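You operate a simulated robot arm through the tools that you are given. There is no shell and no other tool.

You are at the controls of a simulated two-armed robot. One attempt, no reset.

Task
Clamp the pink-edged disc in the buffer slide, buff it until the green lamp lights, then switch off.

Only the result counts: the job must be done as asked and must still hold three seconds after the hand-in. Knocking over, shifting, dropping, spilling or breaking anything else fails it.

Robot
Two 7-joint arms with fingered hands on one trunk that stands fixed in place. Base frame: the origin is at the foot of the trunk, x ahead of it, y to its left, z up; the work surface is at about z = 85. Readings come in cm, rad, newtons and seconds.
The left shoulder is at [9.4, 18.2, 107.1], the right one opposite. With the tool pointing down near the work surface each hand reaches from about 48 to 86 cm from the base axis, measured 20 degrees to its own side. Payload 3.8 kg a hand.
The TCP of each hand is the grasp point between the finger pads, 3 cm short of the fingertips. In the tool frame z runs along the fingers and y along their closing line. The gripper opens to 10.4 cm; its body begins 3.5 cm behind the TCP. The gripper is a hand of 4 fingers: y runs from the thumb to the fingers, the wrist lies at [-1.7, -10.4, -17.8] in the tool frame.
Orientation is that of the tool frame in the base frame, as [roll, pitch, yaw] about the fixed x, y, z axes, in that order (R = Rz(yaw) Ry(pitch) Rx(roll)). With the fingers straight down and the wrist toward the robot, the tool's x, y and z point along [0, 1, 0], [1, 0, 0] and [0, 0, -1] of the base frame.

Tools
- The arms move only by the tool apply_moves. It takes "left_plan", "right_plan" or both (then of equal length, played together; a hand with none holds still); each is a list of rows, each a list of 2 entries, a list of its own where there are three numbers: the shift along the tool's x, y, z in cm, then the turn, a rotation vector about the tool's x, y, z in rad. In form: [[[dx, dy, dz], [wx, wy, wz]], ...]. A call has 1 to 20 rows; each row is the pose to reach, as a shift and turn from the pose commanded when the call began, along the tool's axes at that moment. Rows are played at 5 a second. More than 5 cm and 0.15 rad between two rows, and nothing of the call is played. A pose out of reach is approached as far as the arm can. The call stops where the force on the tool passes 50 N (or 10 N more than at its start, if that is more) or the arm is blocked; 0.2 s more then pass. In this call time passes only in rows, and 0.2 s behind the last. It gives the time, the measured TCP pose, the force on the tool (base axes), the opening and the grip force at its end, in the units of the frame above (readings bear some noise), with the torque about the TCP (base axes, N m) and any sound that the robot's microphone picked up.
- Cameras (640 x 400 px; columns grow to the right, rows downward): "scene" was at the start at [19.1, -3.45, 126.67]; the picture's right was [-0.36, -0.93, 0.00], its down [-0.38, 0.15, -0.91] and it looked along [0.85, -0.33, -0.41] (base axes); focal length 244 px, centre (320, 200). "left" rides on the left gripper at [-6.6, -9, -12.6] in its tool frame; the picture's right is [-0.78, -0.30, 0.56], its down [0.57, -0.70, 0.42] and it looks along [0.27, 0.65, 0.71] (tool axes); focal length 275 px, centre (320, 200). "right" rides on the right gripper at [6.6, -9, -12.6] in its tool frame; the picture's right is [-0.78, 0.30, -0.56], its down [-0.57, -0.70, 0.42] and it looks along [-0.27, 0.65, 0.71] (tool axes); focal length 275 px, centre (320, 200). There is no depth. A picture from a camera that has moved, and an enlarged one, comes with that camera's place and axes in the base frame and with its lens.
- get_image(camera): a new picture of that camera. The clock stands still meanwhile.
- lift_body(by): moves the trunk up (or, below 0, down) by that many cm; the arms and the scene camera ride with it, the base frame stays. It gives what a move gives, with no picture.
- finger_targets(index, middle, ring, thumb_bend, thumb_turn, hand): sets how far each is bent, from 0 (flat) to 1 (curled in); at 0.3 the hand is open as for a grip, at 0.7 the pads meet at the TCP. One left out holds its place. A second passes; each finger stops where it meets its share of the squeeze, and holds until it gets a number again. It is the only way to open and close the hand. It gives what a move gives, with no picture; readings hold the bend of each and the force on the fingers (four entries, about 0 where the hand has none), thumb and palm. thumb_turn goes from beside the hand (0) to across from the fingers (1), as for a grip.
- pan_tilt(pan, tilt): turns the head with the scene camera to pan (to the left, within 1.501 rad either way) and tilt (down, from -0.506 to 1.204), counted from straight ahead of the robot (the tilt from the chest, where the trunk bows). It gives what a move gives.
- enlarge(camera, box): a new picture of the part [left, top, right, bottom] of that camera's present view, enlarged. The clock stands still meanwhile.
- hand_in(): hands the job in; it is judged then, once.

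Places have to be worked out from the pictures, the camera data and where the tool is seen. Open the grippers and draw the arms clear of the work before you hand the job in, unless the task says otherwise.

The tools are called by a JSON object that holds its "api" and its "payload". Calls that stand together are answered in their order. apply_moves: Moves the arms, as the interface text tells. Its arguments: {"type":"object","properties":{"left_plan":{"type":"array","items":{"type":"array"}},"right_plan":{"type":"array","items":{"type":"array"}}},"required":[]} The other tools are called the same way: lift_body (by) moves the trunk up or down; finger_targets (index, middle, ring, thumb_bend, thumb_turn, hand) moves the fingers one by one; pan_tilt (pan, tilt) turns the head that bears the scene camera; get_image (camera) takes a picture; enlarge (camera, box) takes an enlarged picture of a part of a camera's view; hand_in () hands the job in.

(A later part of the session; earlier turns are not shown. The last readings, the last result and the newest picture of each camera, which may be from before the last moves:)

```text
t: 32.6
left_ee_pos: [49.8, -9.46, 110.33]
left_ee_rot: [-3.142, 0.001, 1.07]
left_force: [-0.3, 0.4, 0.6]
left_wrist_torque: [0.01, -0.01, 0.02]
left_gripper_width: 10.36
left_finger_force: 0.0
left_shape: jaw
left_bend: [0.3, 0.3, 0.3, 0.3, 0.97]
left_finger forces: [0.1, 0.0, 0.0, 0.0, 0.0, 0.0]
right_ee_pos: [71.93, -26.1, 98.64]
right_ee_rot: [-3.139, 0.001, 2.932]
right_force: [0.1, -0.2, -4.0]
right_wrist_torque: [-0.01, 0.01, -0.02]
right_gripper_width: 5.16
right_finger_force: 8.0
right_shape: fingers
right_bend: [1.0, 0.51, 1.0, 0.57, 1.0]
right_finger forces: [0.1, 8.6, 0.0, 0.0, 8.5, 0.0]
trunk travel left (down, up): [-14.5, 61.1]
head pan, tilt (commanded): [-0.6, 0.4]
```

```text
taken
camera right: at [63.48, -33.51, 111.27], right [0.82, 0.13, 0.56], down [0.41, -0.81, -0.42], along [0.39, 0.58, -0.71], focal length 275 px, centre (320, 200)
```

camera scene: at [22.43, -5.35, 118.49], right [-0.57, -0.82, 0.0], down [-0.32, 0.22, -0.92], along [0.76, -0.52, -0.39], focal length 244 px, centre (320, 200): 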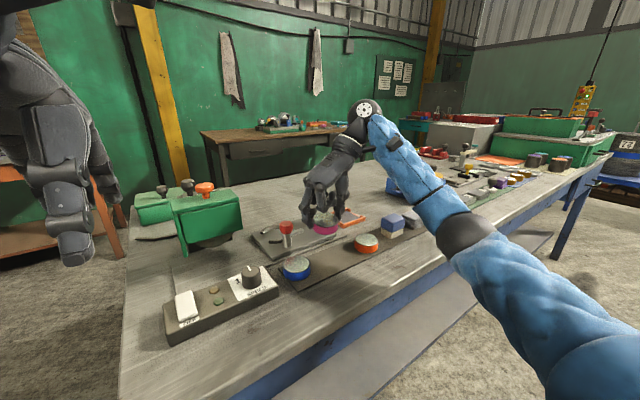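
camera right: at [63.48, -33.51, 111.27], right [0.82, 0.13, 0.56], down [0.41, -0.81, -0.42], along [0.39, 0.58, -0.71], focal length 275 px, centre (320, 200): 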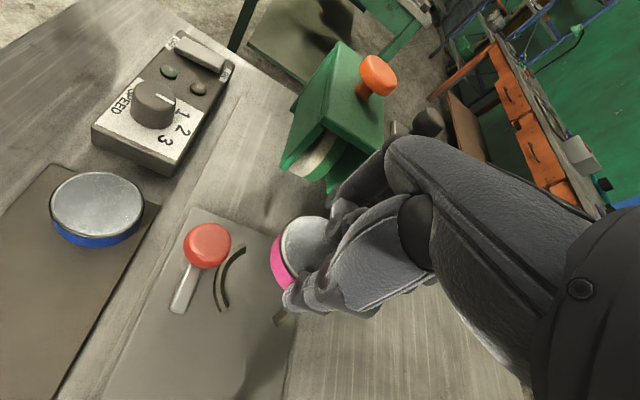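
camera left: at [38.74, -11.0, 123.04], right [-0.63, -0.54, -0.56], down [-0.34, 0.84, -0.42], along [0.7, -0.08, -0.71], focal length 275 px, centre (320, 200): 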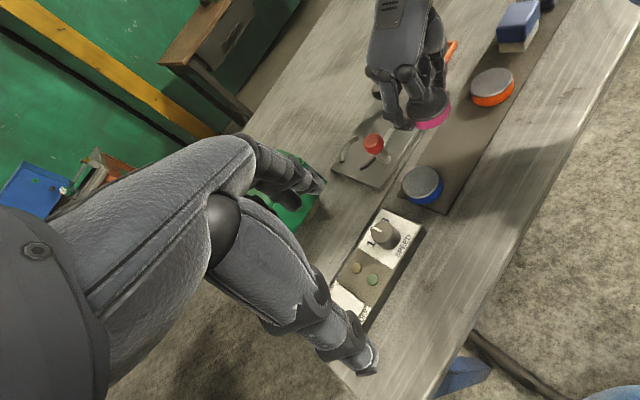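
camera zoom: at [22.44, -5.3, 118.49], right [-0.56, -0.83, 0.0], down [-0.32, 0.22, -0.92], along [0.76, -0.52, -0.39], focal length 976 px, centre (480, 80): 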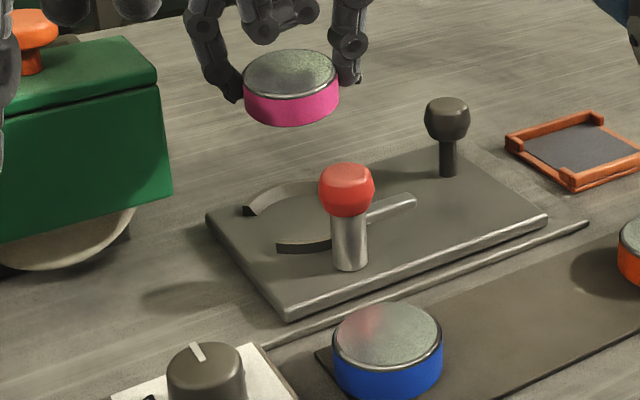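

The disc is at ≈[72.35, -25.9], right above the seat. I lower it to about 1 cm above the plate and check.

{"api": "apply_moves", "payload": {"right_plan": [[[0, 0, 1.5], [0, 0, 0]], [[0, 0, 3.0], [0, 0, 0]], [[0, 0, 4.5], [0, 0, 0]], [[0, 0, 5.8], [0, 0, 0]], [[0, 0, 6.8], [0, 0, 0]]]}}

{"api": "enlarge", "payload": {"camera": "left", "box": [320, 90, 440, 200]}}

{"api": "enlarge", "payload": {"camera": "scene", "box": [235, 195, 325, 265]}}

{"api": "enlarge", "payload": {"camera": "right", "box": [170, 190, 350, 350]}}

```text
t: 33.8
left_ee_pos: [49.95, -9.29, 110.44]
left_ee_rot: [-3.141, 0.001, 1.073]
left_force: [0.5, -0.5, -0.3]
left_wrist_torque: [-0.01, -0.01, 0.02]
left_gripper_width: 10.39
left_finger_force: 0.1
left_shape: jaw
left_bend: [0.3, 0.3, 0.3, 0.3, 0.97]
left_finger forces: [0.0, 0.2, 0.0, 0.1, 0.0, 0.0]
right_ee_pos: [71.81, -26.32, 91.69]
right_ee_rot: [3.14, -0.002, 2.933]
right_force: [0.2, 0.3, -4.0]
right_wrist_torque: [-0.01, 0.01, -0.03]
right_gripper_width: 5.18
right_finger_force: 8.3
right_shape: fingers
right_bend: [1.0, 0.51, 1.0, 0.57, 1.0]
right_finger forces: [0.0, 8.4, 0.1, 0.0, 8.4, 0.0]
trunk travel left (down, up): [-14.5, 61.1]
head pan, tilt (commanded): [-0.6, 0.4]
```

```text
3.64 times, centred on (380, 145) of left
camera zoom: at [38.77, -10.97, 123.01], right [-0.63, -0.54, -0.56], down [-0.34, 0.84, -0.42], along [0.7, -0.08, -0.71], focal length 1001 px, centre (102, 400)
```

zoom: 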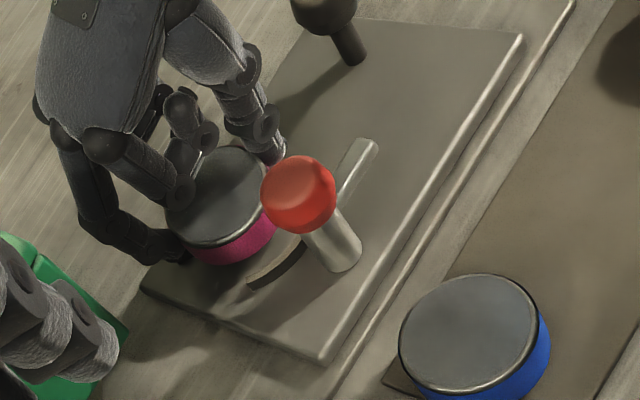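

```text
5.71 times, centred on (280, 230) of scene
camera zoom: at [22.47, -5.34, 118.48], right [-0.56, -0.83, 0.0], down [-0.32, 0.22, -0.92], along [0.76, -0.52, -0.39], focal length 1394 px, centre (549, 29)
```

zoom: 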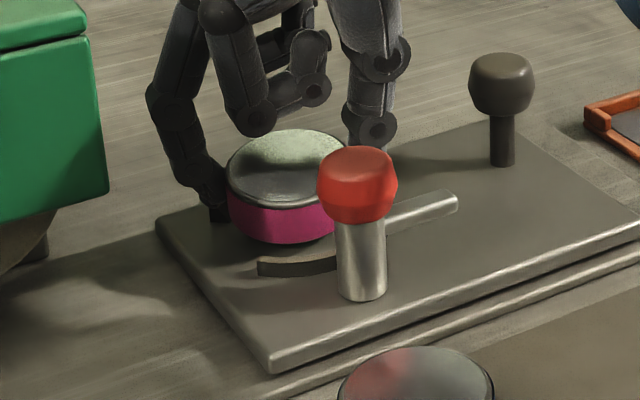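

```text
2.50 times, centred on (260, 270) of right
camera zoom: at [63.53, -33.64, 104.35], right [0.82, 0.13, 0.56], down [0.41, -0.8, -0.43], along [0.39, 0.58, -0.71], focal length 688 px, centre (470, 25)
```

zoom: 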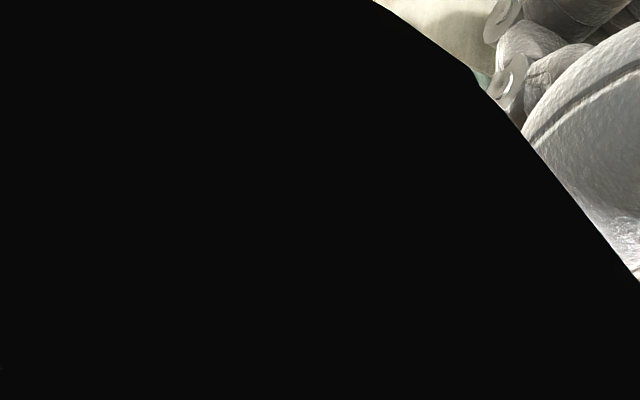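

The disc is ≈0.35 cm too far forward relative to my seat estimate. I correct that and lower the last bit in small steps, watching the vertical force.

{"api": "apply_moves", "payload": {"right_plan": [[[0.3, -0.06, 0], [0, 0, 0]], [[0.3, -0.06, 0.3], [0, 0, 0]], [[0.3, -0.06, 0.6], [0, 0, 0]], [[0.3, -0.06, 0.8], [0, 0, 0]]]}}

{"api": "enlarge", "payload": {"camera": "left", "box": [330, 110, 420, 190]}}

{"api": "enlarge", "payload": {"camera": "scene", "box": [245, 200, 305, 260]}}

```text
t: 34.8
left_ee_pos: [49.76, -9.31, 110.43]
left_ee_rot: [-3.141, 0.0, 1.07]
left_force: [-0.3, -0.7, 0.7]
left_wrist_torque: [0.01, 0.04, 0.0]
left_gripper_width: 10.35
left_finger_force: 0.0
left_shape: jaw
left_bend: [0.3, 0.3, 0.3, 0.3, 0.97]
left_finger forces: [0.0, 0.0, 0.0, 0.0, 0.0, 0.0]
right_ee_pos: [71.58, -26.31, 91.11]
right_ee_rot: [-3.141, -0.001, 2.933]
right_force: [1.1, -0.7, -3.8]
right_wrist_torque: [-0.02, 0.02, -0.01]
right_gripper_width: 5.16
right_finger_force: 9.0
right_shape: fingers
right_bend: [1.0, 0.51, 1.0, 0.57, 1.0]
right_finger forces: [0.1, 8.6, 0.0, 0.1, 8.6, 0.0]
trunk travel left (down, up): [-14.5, 61.1]
head pan, tilt (commanded): [-0.6, 0.4]
```

```text
5.00 times, centred on (375, 150) of left
camera zoom: at [38.74, -10.96, 123.03], right [-0.63, -0.54, -0.56], down [-0.34, 0.84, -0.42], along [0.7, -0.08, -0.71], focal length 1376 px, centre (45, 450)
```

zoom: 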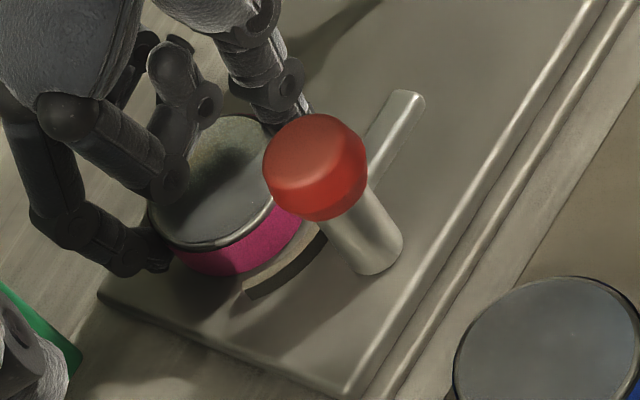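

```text
6.67 times, centred on (275, 230) of scene
camera zoom: at [22.44, -5.34, 118.48], right [-0.56, -0.83, 0.0], down [-0.32, 0.22, -0.92], along [0.76, -0.52, -0.39], focal length 1626 px, centre (620, 0)
```

zoom: 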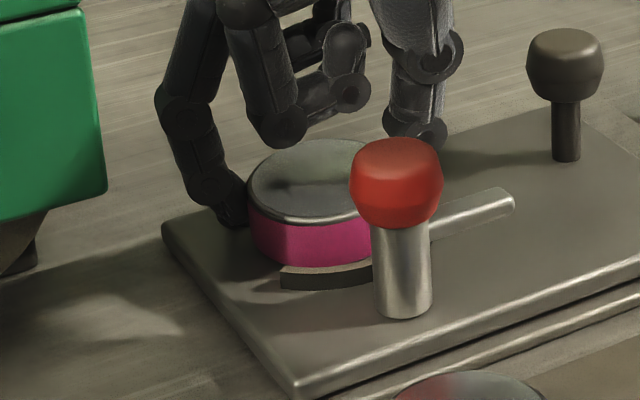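

Still free (−3.8 N = disc weight). I continue down in 2 mm steps until it rests.

{"api": "apply_moves", "payload": {"right_plan": [[[0.1, -0.15, 0.2], [0, 0, 0]], [[0.1, -0.15, 0.35], [0, 0, 0]]]}}

{"api": "enlarge", "payload": {"camera": "scene", "box": [245, 200, 305, 260]}}

```text
t: 35.4
left_ee_pos: [49.75, -9.36, 110.42]
left_ee_rot: [-3.141, 0.0, 1.071]
left_force: [-0.7, 0.9, -0.1]
left_wrist_torque: [-0.02, 0.04, -0.02]
left_gripper_width: 10.38
left_finger_force: 0.1
left_shape: jaw
left_bend: [0.3, 0.3, 0.3, 0.3, 0.97]
left_finger forces: [0.1, 0.0, 0.0, 0.0, 0.0, 0.1]
right_ee_pos: [71.58, -26.33, 90.7]
right_ee_rot: [3.141, 0.0, 2.932]
right_force: [1.3, 0.1, -0.8]
right_wrist_torque: [0.09, -0.06, -0.01]
right_gripper_width: 5.17
right_finger_force: 8.7
right_shape: fingers
right_bend: [1.0, 0.51, 1.0, 0.57, 1.0]
right_finger forces: [0.0, 8.9, 0.0, 0.0, 8.6, 0.1]
trunk travel left (down, up): [-14.5, 61.1]
head pan, tilt (commanded): [-0.6, 0.4]
```

```text
6.67 times, centred on (275, 230) of scene
camera zoom: at [22.42, -5.33, 118.49], right [-0.56, -0.83, 0.0], down [-0.32, 0.22, -0.92], along [0.76, -0.52, -0.39], focal length 1626 px, centre (620, 0)
```

zoom: 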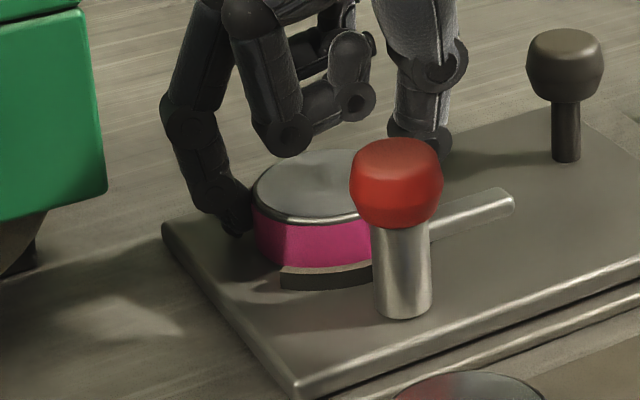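

Contact begins at the height expected for the plate. I check with the left view before releasing.

{"api": "enlarge", "payload": {"camera": "left", "box": [330, 110, 420, 190]}}

{"api": "apply_moves", "payload": {"right_plan": [[[0, 0, 0.12], [0, 0, 0]]]}}

```text
5.00 times, centred on (375, 150) of left
camera zoom: at [38.72, -10.95, 123.04], right [-0.63, -0.54, -0.56], down [-0.34, 0.84, -0.42], along [0.7, -0.08, -0.71], focal length 1376 px, centre (45, 450)
```

zoom: 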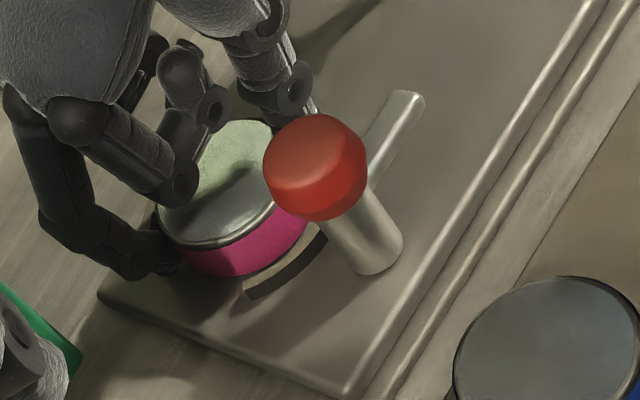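

```text
t: 35.8
left_ee_pos: [49.74, -9.28, 110.43]
left_ee_rot: [-3.141, 0.0, 1.072]
left_force: [0.6, 1.0, -0.1]
left_wrist_torque: [0.01, 0.05, -0.01]
left_gripper_width: 10.35
left_finger_force: 0.0
left_shape: jaw
left_bend: [0.3, 0.3, 0.3, 0.3, 0.97]
left_finger forces: [0.0, 0.0, 0.0, 0.0, 0.0, 0.0]
right_ee_pos: [71.43, -26.34, 90.57]
right_ee_rot: [-3.14, 0.002, 2.933]
right_force: [1.8, -1.1, 1.7]
right_wrist_torque: [0.14, -0.08, 0.0]
right_gripper_width: 5.17
right_finger_force: 9.1
right_shape: fingers
right_bend: [1.0, 0.51, 1.0, 0.57, 1.0]
right_finger forces: [0.0, 9.5, 0.1, 0.0, 9.3, 0.0]
trunk travel left (down, up): [-14.5, 61.1]
head pan, tilt (commanded): [-0.6, 0.4]
```

Both views agree on the disc top at ≈88.5, so it rests on the plate inside the jaws. I open the pinch gently.

{"api": "finger_targets", "payload": {"hand": "right", "middle": 0.42, "thumb_bend": 0.46}}

{"api": "enlarge", "payload": {"camera": "left", "box": [330, 110, 420, 190]}}

{"api": "enlarge", "payload": {"camera": "scene", "box": [245, 200, 305, 260]}}

```text
t: 36.8
left_ee_pos: [49.74, -9.33, 110.38]
left_ee_rot: [-3.14, 0.001, 1.072]
left_force: [-0.1, -0.1, 0.3]
left_wrist_torque: [-0.01, 0.0, 0.01]
left_gripper_width: 10.36
left_finger_force: 0.2
left_shape: jaw
left_bend: [0.3, 0.3, 0.3, 0.3, 0.97]
left_finger forces: [0.0, 0.0, 0.1, 0.0, 0.0, 0.0]
right_ee_pos: [71.42, -26.33, 90.7]
right_ee_rot: [-3.141, 0.001, 2.934]
right_force: [0.2, -0.5, -0.1]
right_wrist_torque: [0.0, 0.01, -0.02]
right_gripper_width: 5.61
right_finger_force: 0.1
right_shape: fingers
right_bend: [1.0, 0.42, 1.0, 0.46, 1.0]
right_finger forces: [0.0, 0.0, 0.1, 0.0, 0.0, 0.0]
trunk travel left (down, up): [-14.5, 61.1]
head pan, tilt (commanded): [-0.6, 0.4]
```

```text
5.00 times, centred on (375, 150) of left
camera zoom: at [38.7, -10.95, 123.04], right [-0.63, -0.54, -0.56], down [-0.34, 0.84, -0.42], along [0.7, -0.08, -0.71], focal length 1376 px, centre (45, 450)
```

zoom: 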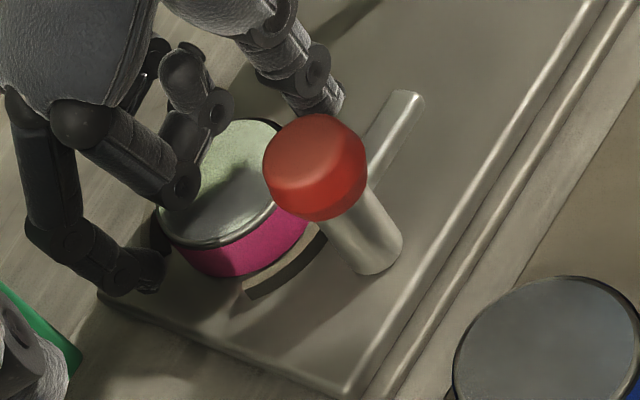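

```text
6.67 times, centred on (275, 230) of scene
camera zoom: at [22.41, -5.32, 118.49], right [-0.56, -0.83, 0.0], down [-0.32, 0.22, -0.92], along [0.76, -0.52, -0.39], focal length 1626 px, centre (620, 0)
```

zoom: 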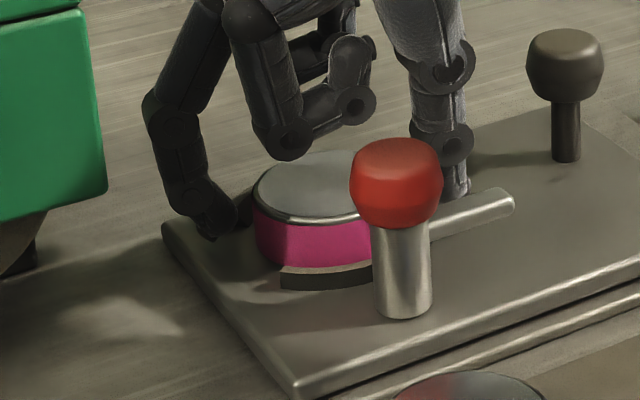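

Disc released and resting in the seat. I raise the hand straight up and look at the seat from above.

{"api": "apply_moves", "payload": {"right_plan": [[[0, 0, -1.5], [0, 0, 0]], [[0, 0, -3.5], [0, 0, 0]], [[0, 0, -6], [0, 0, 0]], [[0, 0, -8], [0, 0, 0]]]}}

{"api": "enlarge", "payload": {"camera": "left", "box": [330, 110, 420, 190]}}

{"api": "enlarge", "payload": {"camera": "scene", "box": [235, 190, 325, 265]}}

{"api": "get_image", "payload": {"camera": "right"}}

```text
t: 37.8
left_ee_pos: [49.73, -9.37, 110.4]
left_ee_rot: [3.14, 0.0, 1.071]
left_force: [-0.1, 0.1, -0.5]
left_wrist_torque: [-0.02, -0.03, -0.01]
left_gripper_width: 10.37
left_finger_force: 0.0
left_shape: jaw
left_bend: [0.3, 0.3, 0.3, 0.3, 0.97]
left_finger forces: [0.1, 0.0, 0.0, 0.0, 0.0, 0.1]
right_ee_pos: [71.42, -26.24, 98.65]
right_ee_rot: [3.141, -0.001, 2.934]
right_force: [-0.6, 0.3, -0.3]
right_wrist_torque: [0.02, 0.02, 0.03]
right_gripper_width: 5.62
right_finger_force: 0.2
right_shape: fingers
right_bend: [1.0, 0.42, 1.0, 0.46, 1.0]
right_finger forces: [0.0, 0.0, 0.1, 0.0, 0.0, 0.0]
trunk travel left (down, up): [-14.5, 61.1]
head pan, tilt (commanded): [-0.6, 0.4]
```

```text
5.00 times, centred on (375, 150) of left
camera zoom: at [38.66, -10.92, 123.07], right [-0.63, -0.54, -0.56], down [-0.34, 0.84, -0.42], along [0.7, -0.08, -0.71], focal length 1376 px, centre (45, 450)
```

zoom: 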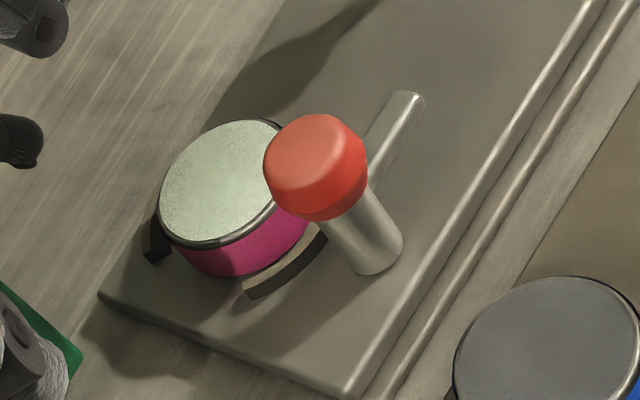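

```text
5.33 times, centred on (280, 228) of scene
camera zoom: at [22.37, -5.3, 118.51], right [-0.56, -0.83, 0.0], down [-0.32, 0.22, -0.92], along [0.76, -0.52, -0.39], focal length 1301 px, centre (533, 53)
```

zoom: 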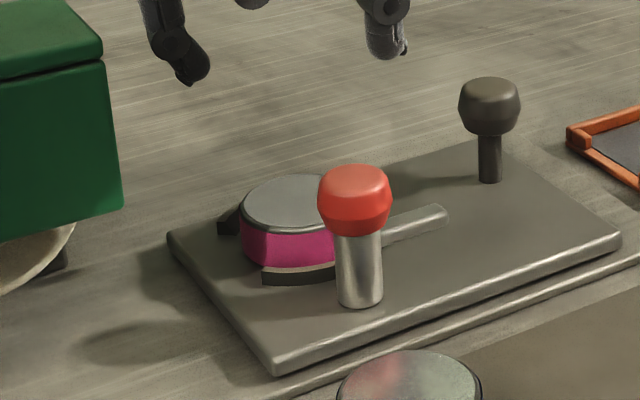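

```text
taken
camera right: at [63.05, -33.69, 111.29], right [0.82, 0.13, 0.56], down [0.41, -0.8, -0.42], along [0.39, 0.58, -0.71], focal length 275 px, centre (320, 200)
```

right: 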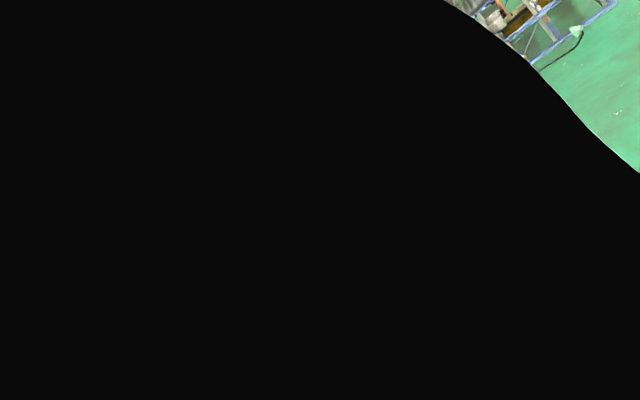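

The disc sits well inside both jaws. Next I turn the hand so the fingers close along x and bring it above the red knob (≈[66.0, -25.9]).

{"api": "apply_moves", "payload": {"right_plan": [[[0.57, -0.08, 0], [0, 0, 0.1363]], [[1.13, -0.16, 0], [0, 0, 0.2726]], [[1.7, -0.23, 0], [0, 0, 0.4089]], [[2.26, -0.31, 0], [0, 0, 0.5452]], [[2.83, -0.39, 0], [0, 0, 0.6815]], [[3.4, -0.47, 0], [0, 0, 0.8178]], [[3.96, -0.55, 0], [0, 0, 0.9541]], [[4.53, -0.62, 0], [0, 0, 1.0904]], [[5.1, -0.7, 0], [0, 0, 1.2267]], [[5.66, -0.78, 0], [0, 0, 1.363]]]}}

{"api": "finger_targets", "payload": {"hand": "right", "middle": 0.5, "thumb_bend": 0.52}}

{"api": "enlarge", "payload": {"camera": "left", "box": [320, 60, 440, 180]}}

{"api": "enlarge", "payload": {"camera": "scene", "box": [235, 180, 325, 265]}}

{"api": "get_image", "payload": {"camera": "right"}}

```text
t: 40.0
left_ee_pos: [49.79, -9.43, 110.49]
left_ee_rot: [-3.141, -0.001, 1.071]
left_force: [-0.5, -0.5, -0.1]
left_wrist_torque: [0.02, 0.02, 0.04]
left_gripper_width: 10.37
left_finger_force: 0.0
left_shape: jaw
left_bend: [0.3, 0.3, 0.3, 0.3, 0.97]
left_finger forces: [0.0, 0.1, 0.0, 0.0, 0.0, 0.1]
right_ee_pos: [65.73, -25.8, 98.59]
right_ee_rot: [-3.141, -0.001, 1.567]
right_force: [1.0, -0.2, -0.2]
right_wrist_torque: [0.0, 0.0, -0.02]
right_gripper_width: 5.64
right_finger_force: 0.0
right_shape: fingers
right_bend: [1.0, 0.42, 1.0, 0.46, 1.0]
right_finger forces: [0.0, 0.1, 0.0, 0.0, 0.0, 0.1]
trunk travel left (down, up): [-14.5, 61.1]
head pan, tilt (commanded): [-0.6, 0.4]
```

```text
t: 41.0
left_ee_pos: [49.76, -9.27, 110.31]
left_ee_rot: [3.142, 0.002, 1.071]
left_force: [1.0, -0.3, 0.1]
left_wrist_torque: [-0.01, -0.04, 0.01]
left_gripper_width: 10.38
left_finger_force: 0.1
left_shape: jaw
left_bend: [0.3, 0.3, 0.3, 0.3, 0.97]
left_finger forces: [0.1, 0.1, 0.0, 0.0, 0.0, 0.1]
right_ee_pos: [65.77, -25.85, 98.55]
right_ee_rot: [3.141, 0.001, 1.569]
right_force: [0.5, -0.4, -0.3]
right_wrist_torque: [-0.01, 0.01, 0.04]
right_gripper_width: 5.32
right_finger_force: 0.1
right_shape: fingers
right_bend: [1.0, 0.5, 1.0, 0.52, 1.0]
right_finger forces: [0.0, 0.1, 0.0, 0.0, 0.0, 0.1]
trunk travel left (down, up): [-14.5, 61.1]
head pan, tilt (commanded): [-0.6, 0.4]
```

```text
3.33 times, centred on (380, 120) of left
camera zoom: at [38.7, -10.95, 123.04], right [-0.63, -0.54, -0.56], down [-0.34, 0.84, -0.42], along [0.7, -0.08, -0.71], focal length 918 px, centre (120, 467)
```

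zoom: 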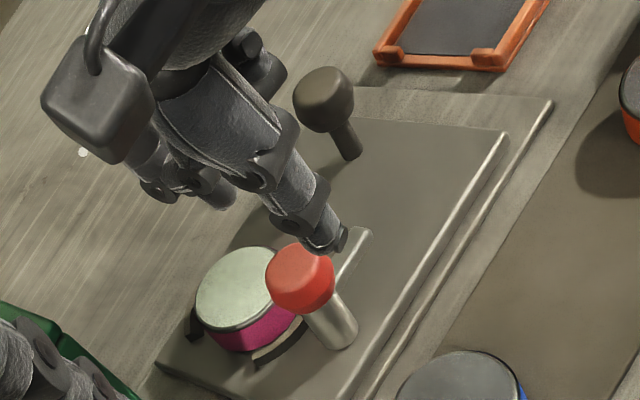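

```text
4.71 times, centred on (280, 222) of scene
camera zoom: at [22.41, -5.32, 118.49], right [-0.56, -0.83, 0.0], down [-0.32, 0.22, -0.92], along [0.76, -0.52, -0.39], focal length 1148 px, centre (508, 94)
```

zoom: 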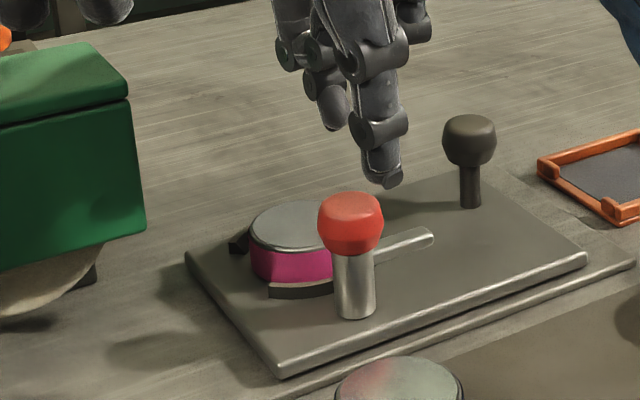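

```text
taken
camera right: at [56.7, -19.25, 111.19], right [0.3, -0.78, 0.56], down [-0.7, -0.57, -0.42], along [0.65, -0.27, -0.71], focal length 275 px, centre (320, 200)
```

right: 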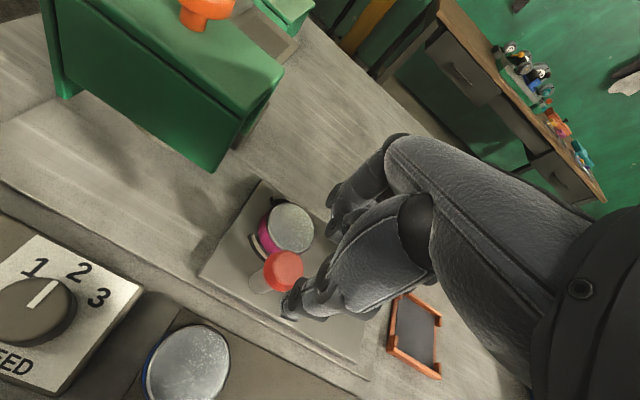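

Pinch midpoint is ≈[66.1, -26.6] versus knob ≈[66.25, -26.1]. I correct by 0.5 cm left and descend around the knob in stages.

{"api": "apply_moves", "payload": {"right_plan": [[[0.5, 0.15, 0.5], [0, 0, 0]], [[0.5, 0.15, 2.0], [0, 0, 0]], [[0.5, 0.15, 3.2], [0, 0, 0]]]}}

{"api": "enlarge", "payload": {"camera": "left", "box": [320, 80, 420, 180]}}

{"api": "enlarge", "payload": {"camera": "scene", "box": [235, 180, 325, 265]}}

{"api": "enlarge", "payload": {"camera": "right", "box": [220, 190, 380, 350]}}

```text
t: 41.8
left_ee_pos: [49.77, -9.37, 110.38]
left_ee_rot: [-3.141, 0.0, 1.072]
left_force: [0.6, 0.1, -0.4]
left_wrist_torque: [-0.02, 0.0, 0.01]
left_gripper_width: 10.39
left_finger_force: 0.1
left_shape: jaw
left_bend: [0.3, 0.3, 0.3, 0.3, 0.97]
left_finger forces: [0.0, 0.0, 0.0, 0.2, 0.0, 0.1]
right_ee_pos: [65.83, -25.5, 95.33]
right_ee_rot: [-3.141, 0.001, 1.568]
right_force: [-0.2, 0.2, 0.2]
right_wrist_torque: [-0.01, 0.02, 0.02]
right_gripper_width: 5.37
right_finger_force: 0.1
right_shape: fingers
right_bend: [1.0, 0.5, 1.0, 0.52, 1.0]
right_finger forces: [0.0, 0.1, 0.0, 0.0, 0.1, 0.0]
trunk travel left (down, up): [-14.5, 61.1]
head pan, tilt (commanded): [-0.6, 0.4]
```

```text
4.00 times, centred on (370, 130) of left
camera zoom: at [38.71, -10.95, 123.04], right [-0.63, -0.54, -0.56], down [-0.34, 0.84, -0.42], along [0.7, -0.08, -0.71], focal length 1101 px, centre (120, 480)
```

zoom: 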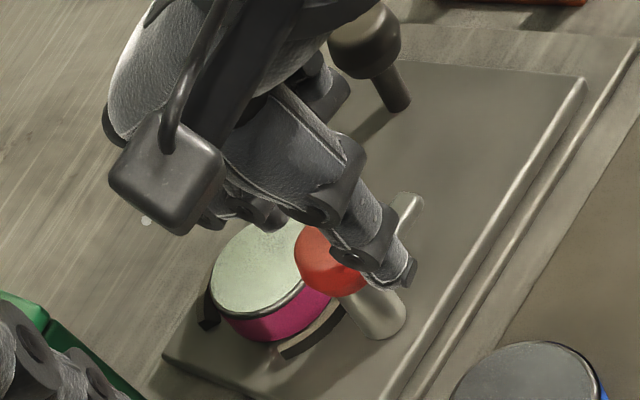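

```text
4.71 times, centred on (280, 222) of scene
camera zoom: at [22.42, -5.33, 118.49], right [-0.56, -0.83, 0.0], down [-0.32, 0.22, -0.92], along [0.76, -0.52, -0.39], focal length 1148 px, centre (508, 94)
```

zoom: 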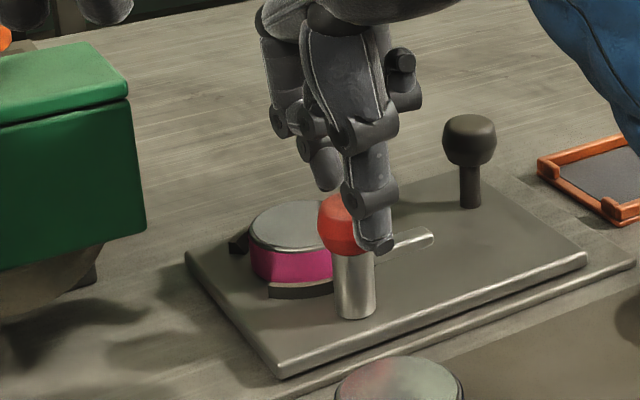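

```text
2.50 times, centred on (300, 270) of right
camera zoom: at [56.86, -18.76, 107.94], right [0.3, -0.78, 0.56], down [-0.7, -0.57, -0.42], along [0.65, -0.27, -0.71], focal length 688 px, centre (370, 25)
```

zoom: 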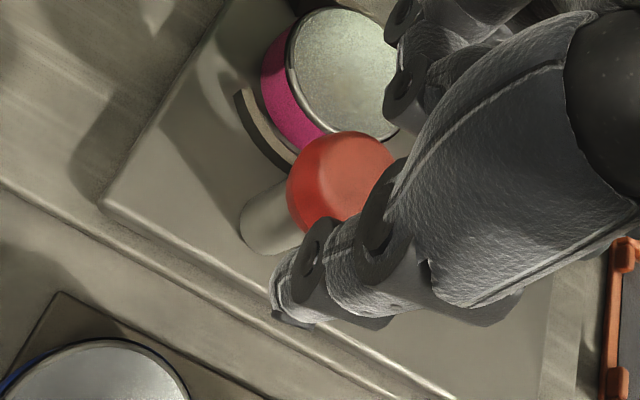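

The pinch line passes through the knob, with ~1 cm clearance on each side. I go down 2.3 cm and close on the knob.

{"api": "apply_moves", "payload": {"right_plan": [[[0, 0, 0.8], [0, 0, 0]], [[0, 0, 1.6], [0, 0, 0]], [[0, 0, 2.3], [0, 0, 0]]]}}

{"api": "finger_targets", "payload": {"hand": "right", "middle": 0.75, "thumb_bend": 0.75}}

{"api": "enlarge", "payload": {"camera": "left", "box": [320, 80, 420, 180]}}

{"api": "enlarge", "payload": {"camera": "scene", "box": [235, 180, 325, 265]}}

{"api": "enlarge", "payload": {"camera": "right", "box": [220, 190, 380, 350]}}

```text
t: 42.6
left_ee_pos: [49.61, -9.4, 110.48]
left_ee_rot: [3.139, 0.0, 1.072]
left_force: [-0.1, 0.0, 0.5]
left_wrist_torque: [0.02, -0.02, 0.0]
left_gripper_width: 10.39
left_finger_force: 0.1
left_shape: jaw
left_bend: [0.3, 0.3, 0.3, 0.3, 0.97]
left_finger forces: [0.0, 0.1, 0.0, 0.0, 0.1, 0.0]
right_ee_pos: [65.89, -25.45, 93.26]
right_ee_rot: [3.141, -0.001, 1.568]
right_force: [0.2, -0.7, -0.6]
right_wrist_torque: [0.0, 0.0, -0.02]
right_gripper_width: 5.33
right_finger_force: 0.0
right_shape: fingers
right_bend: [1.0, 0.5, 1.0, 0.52, 1.0]
right_finger forces: [0.0, 0.0, 0.0, 0.1, 0.0, 0.0]
trunk travel left (down, up): [-14.5, 61.1]
head pan, tilt (commanded): [-0.6, 0.4]
```

```text
t: 43.6
left_ee_pos: [49.68, -9.37, 110.58]
left_ee_rot: [3.14, 0.0, 1.071]
left_force: [0.4, -0.4, 0.0]
left_wrist_torque: [-0.01, 0.02, -0.01]
left_gripper_width: 10.37
left_finger_force: 0.1
left_shape: jaw
left_bend: [0.3, 0.3, 0.3, 0.3, 0.97]
left_finger forces: [0.1, 0.1, 0.0, 0.0, 0.0, 0.1]
right_ee_pos: [65.79, -25.43, 93.18]
right_ee_rot: [3.141, -0.001, 1.571]
right_force: [-1.4, -1.4, 0.1]
right_wrist_torque: [-0.05, 0.02, 0.11]
right_gripper_width: 4.78
right_finger_force: 12.2
right_shape: fingers
right_bend: [1.0, 0.59, 1.0, 0.64, 1.0]
right_finger forces: [0.1, 11.5, 0.1, 0.0, 13.1, 0.1]
trunk travel left (down, up): [-14.5, 61.1]
head pan, tilt (commanded): [-0.6, 0.4]
```

```text
4.00 times, centred on (370, 130) of left
camera zoom: at [38.48, -10.89, 123.13], right [-0.63, -0.54, -0.56], down [-0.34, 0.84, -0.43], along [0.7, -0.08, -0.71], focal length 1101 px, centre (120, 480)
```

zoom: 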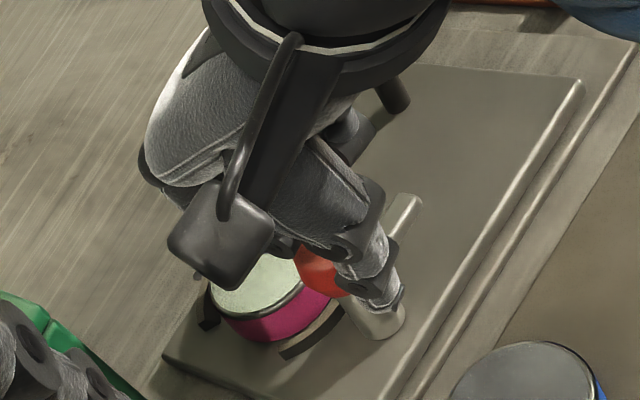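

```text
4.71 times, centred on (280, 222) of scene
camera zoom: at [22.2, -5.27, 118.54], right [-0.56, -0.83, 0.0], down [-0.32, 0.22, -0.92], along [0.76, -0.52, -0.39], focal length 1148 px, centre (508, 94)
```

zoom: 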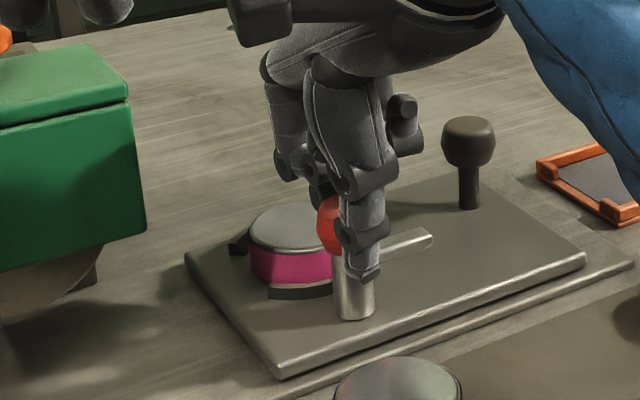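

```text
2.50 times, centred on (300, 270) of right
camera zoom: at [56.74, -18.75, 105.81], right [0.29, -0.78, 0.56], down [-0.7, -0.57, -0.42], along [0.65, -0.27, -0.71], focal length 688 px, centre (370, 25)
```

zoom: 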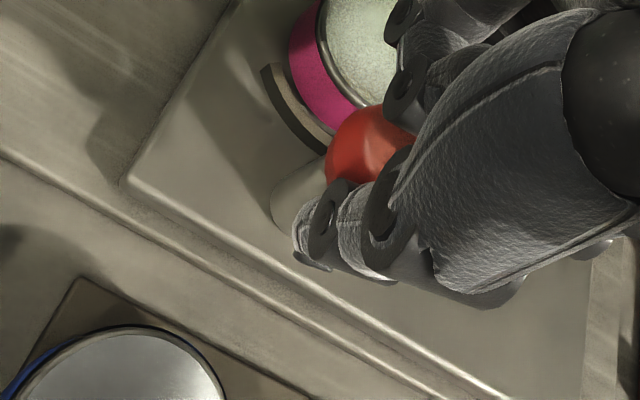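

The knob is gripped (≈12 N). I turn it counter-clockwise (bar toward the disc) by 0.56 rad about the knob axis and check whether the bar follows.

{"api": "apply_moves", "payload": {"right_plan": [[[-0.062, -0.09, 0], [0, 0, -0.14]], [[-0.137, -0.17, 0], [0, 0, -0.28]], [[-0.221, -0.238, 0], [0, 0, -0.42]], [[-0.315, -0.295, 0], [0, 0, -0.56]]]}}

{"api": "enlarge", "payload": {"camera": "left", "box": [320, 80, 420, 180]}}

{"api": "enlarge", "payload": {"camera": "scene", "box": [235, 180, 325, 265]}}

{"api": "get_image", "payload": {"camera": "right"}}

```text
t: 44.6
left_ee_pos: [49.69, -9.3, 110.56]
left_ee_rot: [3.141, 0.001, 1.072]
left_force: [0.3, 0.1, -0.9]
left_wrist_torque: [-0.01, 0.0, 0.0]
left_gripper_width: 10.34
left_finger_force: 0.0
left_shape: jaw
left_bend: [0.3, 0.3, 0.3, 0.3, 0.97]
left_finger forces: [0.0, 0.0, 0.0, 0.1, 0.1, 0.0]
right_ee_pos: [65.64, -25.72, 93.1]
right_ee_rot: [3.139, 0.0, 2.131]
right_force: [-0.3, -0.2, 5.9]
right_wrist_torque: [-0.04, 0.03, -0.01]
right_gripper_width: 4.76
right_finger_force: 13.5
right_shape: fingers
right_bend: [1.0, 0.59, 1.0, 0.66, 1.0]
right_finger forces: [0.0, 13.2, 0.0, 0.0, 14.6, 0.0]
trunk travel left (down, up): [-14.5, 61.1]
head pan, tilt (commanded): [-0.6, 0.4]
```

```text
4.00 times, centred on (370, 130) of left
camera zoom: at [38.63, -10.93, 123.08], right [-0.63, -0.54, -0.56], down [-0.34, 0.84, -0.42], along [0.7, -0.08, -0.71], focal length 1101 px, centre (120, 480)
```

zoom: 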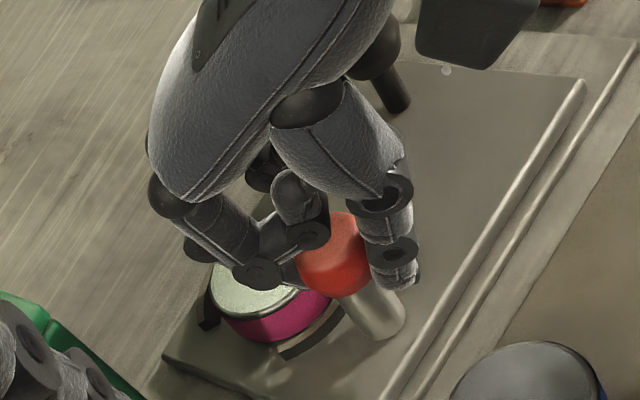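

```text
4.71 times, centred on (280, 222) of scene
camera zoom: at [22.34, -5.3, 118.51], right [-0.56, -0.83, 0.0], down [-0.32, 0.22, -0.92], along [0.76, -0.52, -0.39], focal length 1148 px, centre (508, 94)
```

zoom: 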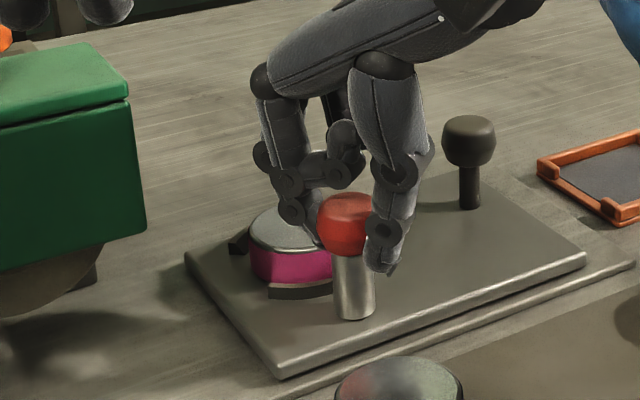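

```text
taken
camera right: at [54.38, -24.87, 105.72], right [0.66, -0.5, 0.56], down [-0.29, -0.86, -0.43], along [0.69, 0.12, -0.71], focal length 275 px, centre (320, 200)
```

right: 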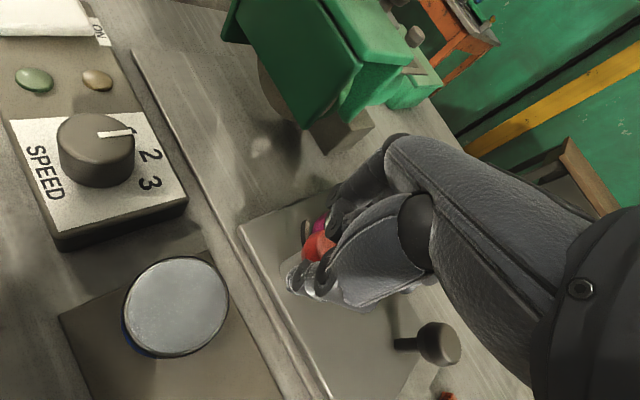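

The bar swung along with the knob. I continue the turn by another 0.84 rad, watching the torque and force.

{"api": "apply_moves", "payload": {"right_plan": [[[-0.062, -0.09, 0], [0, 0, -0.14]], [[-0.137, -0.17, 0], [0, 0, -0.28]], [[-0.221, -0.238, 0], [0, 0, -0.42]], [[-0.315, -0.295, 0], [0, 0, -0.56]], [[-0.415, -0.338, 0], [0, 0, -0.7]], [[-0.52, -0.366, 0], [0, 0, -0.84]]]}}

{"api": "enlarge", "payload": {"camera": "left", "box": [320, 80, 420, 180]}}

{"api": "enlarge", "payload": {"camera": "scene", "box": [235, 180, 325, 265]}}

{"api": "get_image", "payload": {"camera": "right"}}

```text
t: 46.0
left_ee_pos: [49.87, -9.35, 110.52]
left_ee_rot: [3.142, 0.001, 1.072]
left_force: [-0.2, -0.3, -0.9]
left_wrist_torque: [0.03, 0.03, 0.0]
left_gripper_width: 10.38
left_finger_force: 0.1
left_shape: jaw
left_bend: [0.3, 0.3, 0.3, 0.3, 0.97]
left_finger forces: [0.1, 0.0, 0.1, 0.1, 0.1, 0.1]
right_ee_pos: [65.58, -26.33, 93.11]
right_ee_rot: [3.141, 0.001, 2.973]
right_force: [1.0, 2.0, 3.1]
right_wrist_torque: [0.1, -0.09, 0.01]
right_gripper_width: 4.68
right_finger_force: 13.3
right_shape: fingers
right_bend: [1.0, 0.58, 1.0, 0.67, 1.0]
right_finger forces: [0.1, 14.7, 0.0, 0.0, 12.1, 0.0]
trunk travel left (down, up): [-14.5, 61.1]
head pan, tilt (commanded): [-0.6, 0.4]
```

```text
4.00 times, centred on (370, 130) of left
camera zoom: at [38.66, -10.9, 123.06], right [-0.63, -0.54, -0.56], down [-0.34, 0.84, -0.42], along [0.7, -0.08, -0.71], focal length 1101 px, centre (120, 480)
```

zoom: 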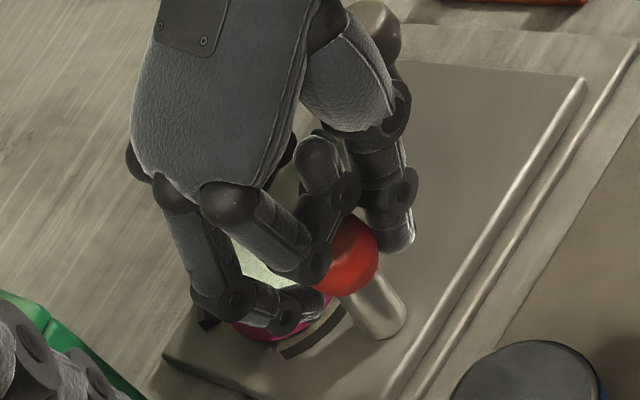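

```text
4.71 times, centred on (280, 222) of scene
camera zoom: at [22.37, -5.28, 118.5], right [-0.56, -0.83, 0.0], down [-0.32, 0.22, -0.92], along [0.76, -0.52, -0.39], focal length 1148 px, centre (508, 94)
```

zoom: 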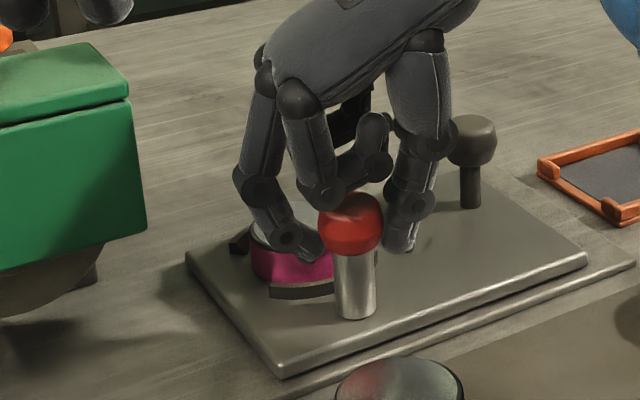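

```text
taken
camera right: at [57.45, -34.03, 105.72], right [0.81, 0.16, 0.56], down [0.45, -0.79, -0.42], along [0.37, 0.59, -0.71], focal length 275 px, centre (320, 200)
```

right: 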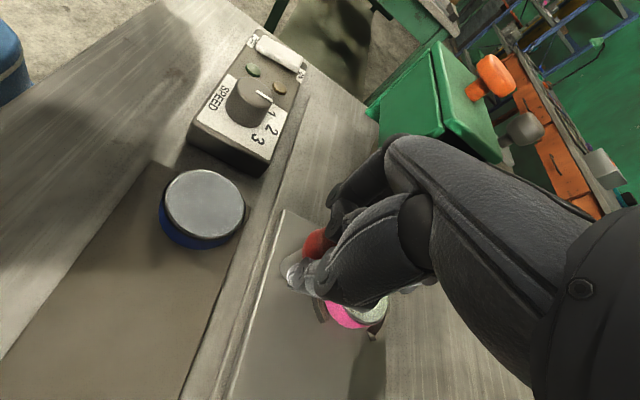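

Turn done without resistance. I release and lift to see where the bar is now.

{"api": "finger_targets", "payload": {"hand": "right", "middle": 0.48, "thumb_bend": 0.5}}

{"api": "apply_moves", "payload": {"right_plan": [[[0, 0, -2], [0, 0, 0]], [[0, 0, -4], [0, 0, 0]], [[0, -1.5, -6], [0, 0, 0]], [[0, -4, -7.5], [0, 0, 0]]]}}

{"api": "enlarge", "payload": {"camera": "left", "box": [320, 80, 420, 180]}}

{"api": "enlarge", "payload": {"camera": "scene", "box": [235, 180, 325, 265]}}

```text
t: 47.0
left_ee_pos: [49.83, -9.39, 110.49]
left_ee_rot: [3.141, 0.0, 1.071]
left_force: [0.5, -0.4, 0.2]
left_wrist_torque: [-0.05, 0.02, 0.03]
left_gripper_width: 10.36
left_finger_force: 0.1
left_shape: jaw
left_bend: [0.3, 0.3, 0.3, 0.3, 0.97]
left_finger forces: [0.1, 0.0, 0.0, 0.0, 0.1, 0.0]
right_ee_pos: [65.48, -26.4, 93.06]
right_ee_rot: [-3.14, 0.0, 2.968]
right_force: [0.3, 0.3, 0.6]
right_wrist_torque: [0.02, -0.03, 0.0]
right_gripper_width: 5.41
right_finger_force: 0.0
right_shape: fingers
right_bend: [1.0, 0.48, 1.0, 0.5, 1.0]
right_finger forces: [0.0, 0.1, 0.0, 0.0, 0.0, 0.1]
trunk travel left (down, up): [-14.5, 61.1]
head pan, tilt (commanded): [-0.6, 0.4]
```

```text
t: 48.0
left_ee_pos: [49.77, -9.29, 110.43]
left_ee_rot: [3.141, 0.001, 1.071]
left_force: [-0.2, 1.0, -0.2]
left_wrist_torque: [0.01, -0.02, -0.02]
left_gripper_width: 10.39
left_finger_force: 0.0
left_shape: jaw
left_bend: [0.3, 0.3, 0.3, 0.3, 0.97]
left_finger forces: [0.0, 0.1, 0.0, 0.0, 0.1, 0.0]
right_ee_pos: [64.83, -30.32, 100.59]
right_ee_rot: [3.141, 0.0, 2.971]
right_force: [0.2, 0.2, -0.8]
right_wrist_torque: [0.0, 0.0, 0.01]
right_gripper_width: 5.42
right_finger_force: 0.0
right_shape: fingers
right_bend: [1.0, 0.48, 1.0, 0.5, 1.0]
right_finger forces: [0.0, 0.1, 0.1, 0.0, 0.0, 0.0]
trunk travel left (down, up): [-14.5, 61.1]
head pan, tilt (commanded): [-0.6, 0.4]
```

```text
4.00 times, centred on (370, 130) of left
camera zoom: at [38.66, -10.95, 123.06], right [-0.63, -0.54, -0.56], down [-0.34, 0.84, -0.42], along [0.7, -0.08, -0.71], focal length 1101 px, centre (120, 480)
```

zoom: 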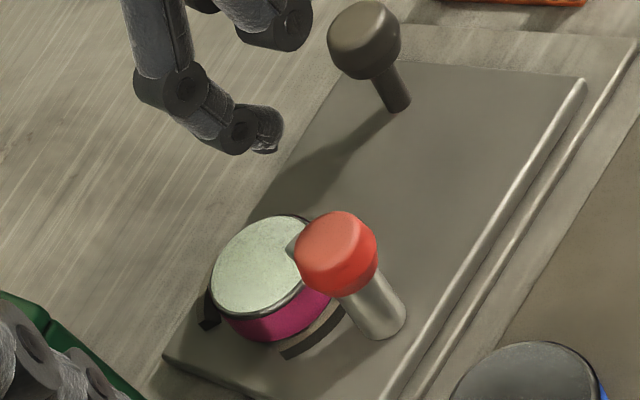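

```text
4.71 times, centred on (280, 222) of scene
camera zoom: at [22.38, -5.33, 118.5], right [-0.56, -0.83, 0.0], down [-0.32, 0.22, -0.92], along [0.76, -0.52, -0.39], focal length 1148 px, centre (508, 94)
```

zoom: 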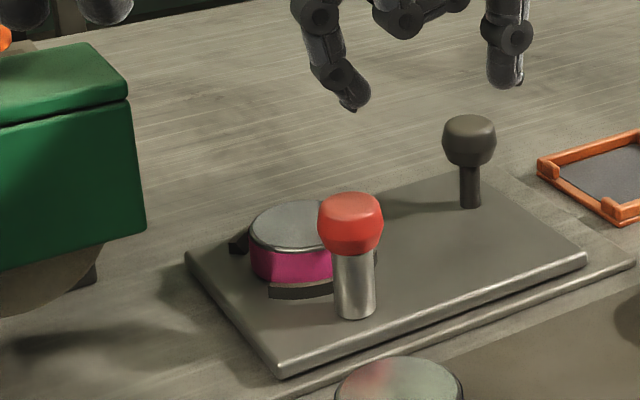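

The bar tip shows on the disc's top, right of its centre (≈-15° from straight). I take closer looks from both cameras to judge its angle.

{"api": "get_image", "payload": {"camera": "right"}}

{"api": "enlarge", "payload": {"camera": "left", "box": [360, 120, 420, 170]}}

{"api": "enlarge", "payload": {"camera": "scene", "box": [265, 210, 320, 255]}}

```text
taken
camera right: at [56.73, -37.92, 113.26], right [0.82, 0.16, 0.56], down [0.44, -0.79, -0.43], along [0.37, 0.59, -0.71], focal length 275 px, centre (320, 200)
```

right: 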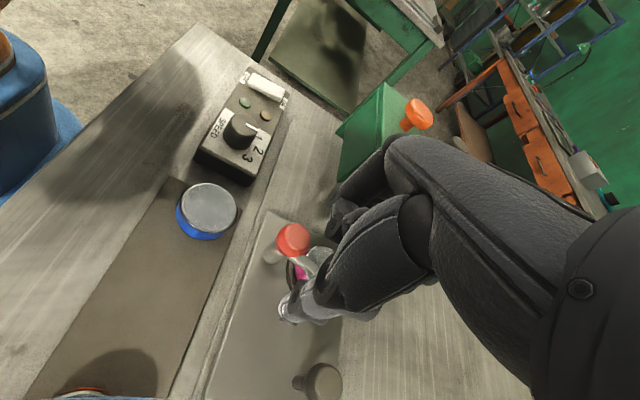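

```text
8.00 times, centred on (390, 145) of left
camera zoom: at [38.66, -10.95, 123.06], right [-0.63, -0.54, -0.56], down [-0.34, 0.84, -0.42], along [0.7, -0.08, -0.71], focal length 2202 px, centre (-240, 640)
```

zoom: 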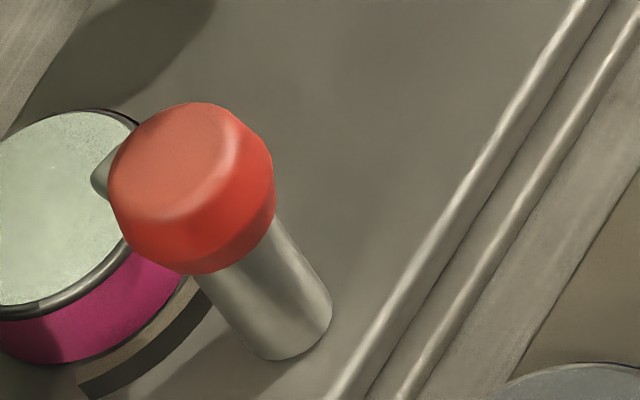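

```text
8.89 times, centred on (292, 232) of scene
camera zoom: at [22.38, -5.33, 118.5], right [-0.56, -0.83, 0.0], down [-0.32, 0.22, -0.92], along [0.76, -0.52, -0.39], focal length 2168 px, centre (564, -89)
```

zoom: 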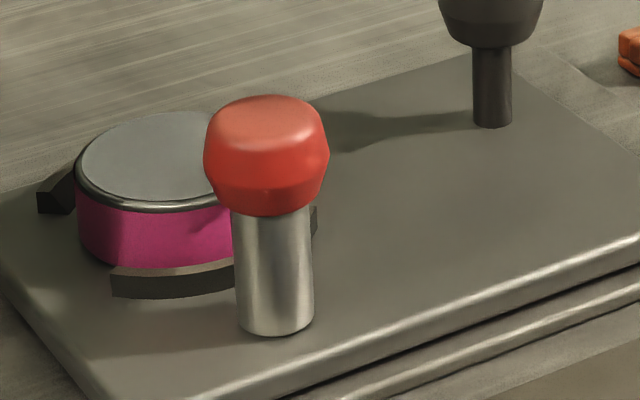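

I look closer from the right wrist camera at the bar over the disc.

{"api": "enlarge", "payload": {"camera": "right", "box": [230, 190, 350, 290]}}

```text
4.00 times, centred on (290, 240) of right
camera zoom: at [56.73, -37.92, 113.26], right [0.82, 0.16, 0.56], down [0.44, -0.79, -0.43], along [0.37, 0.59, -0.71], focal length 1101 px, centre (440, 40)
```

zoom: 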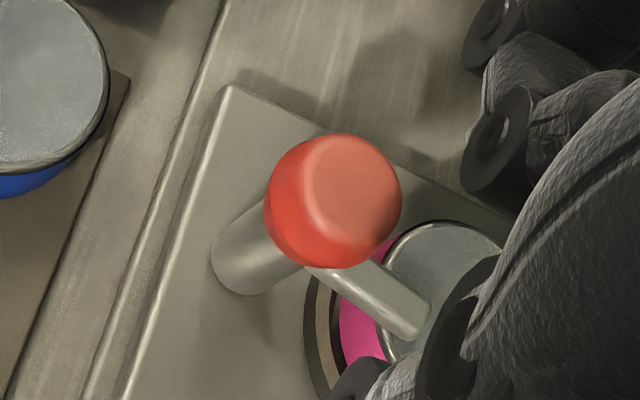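

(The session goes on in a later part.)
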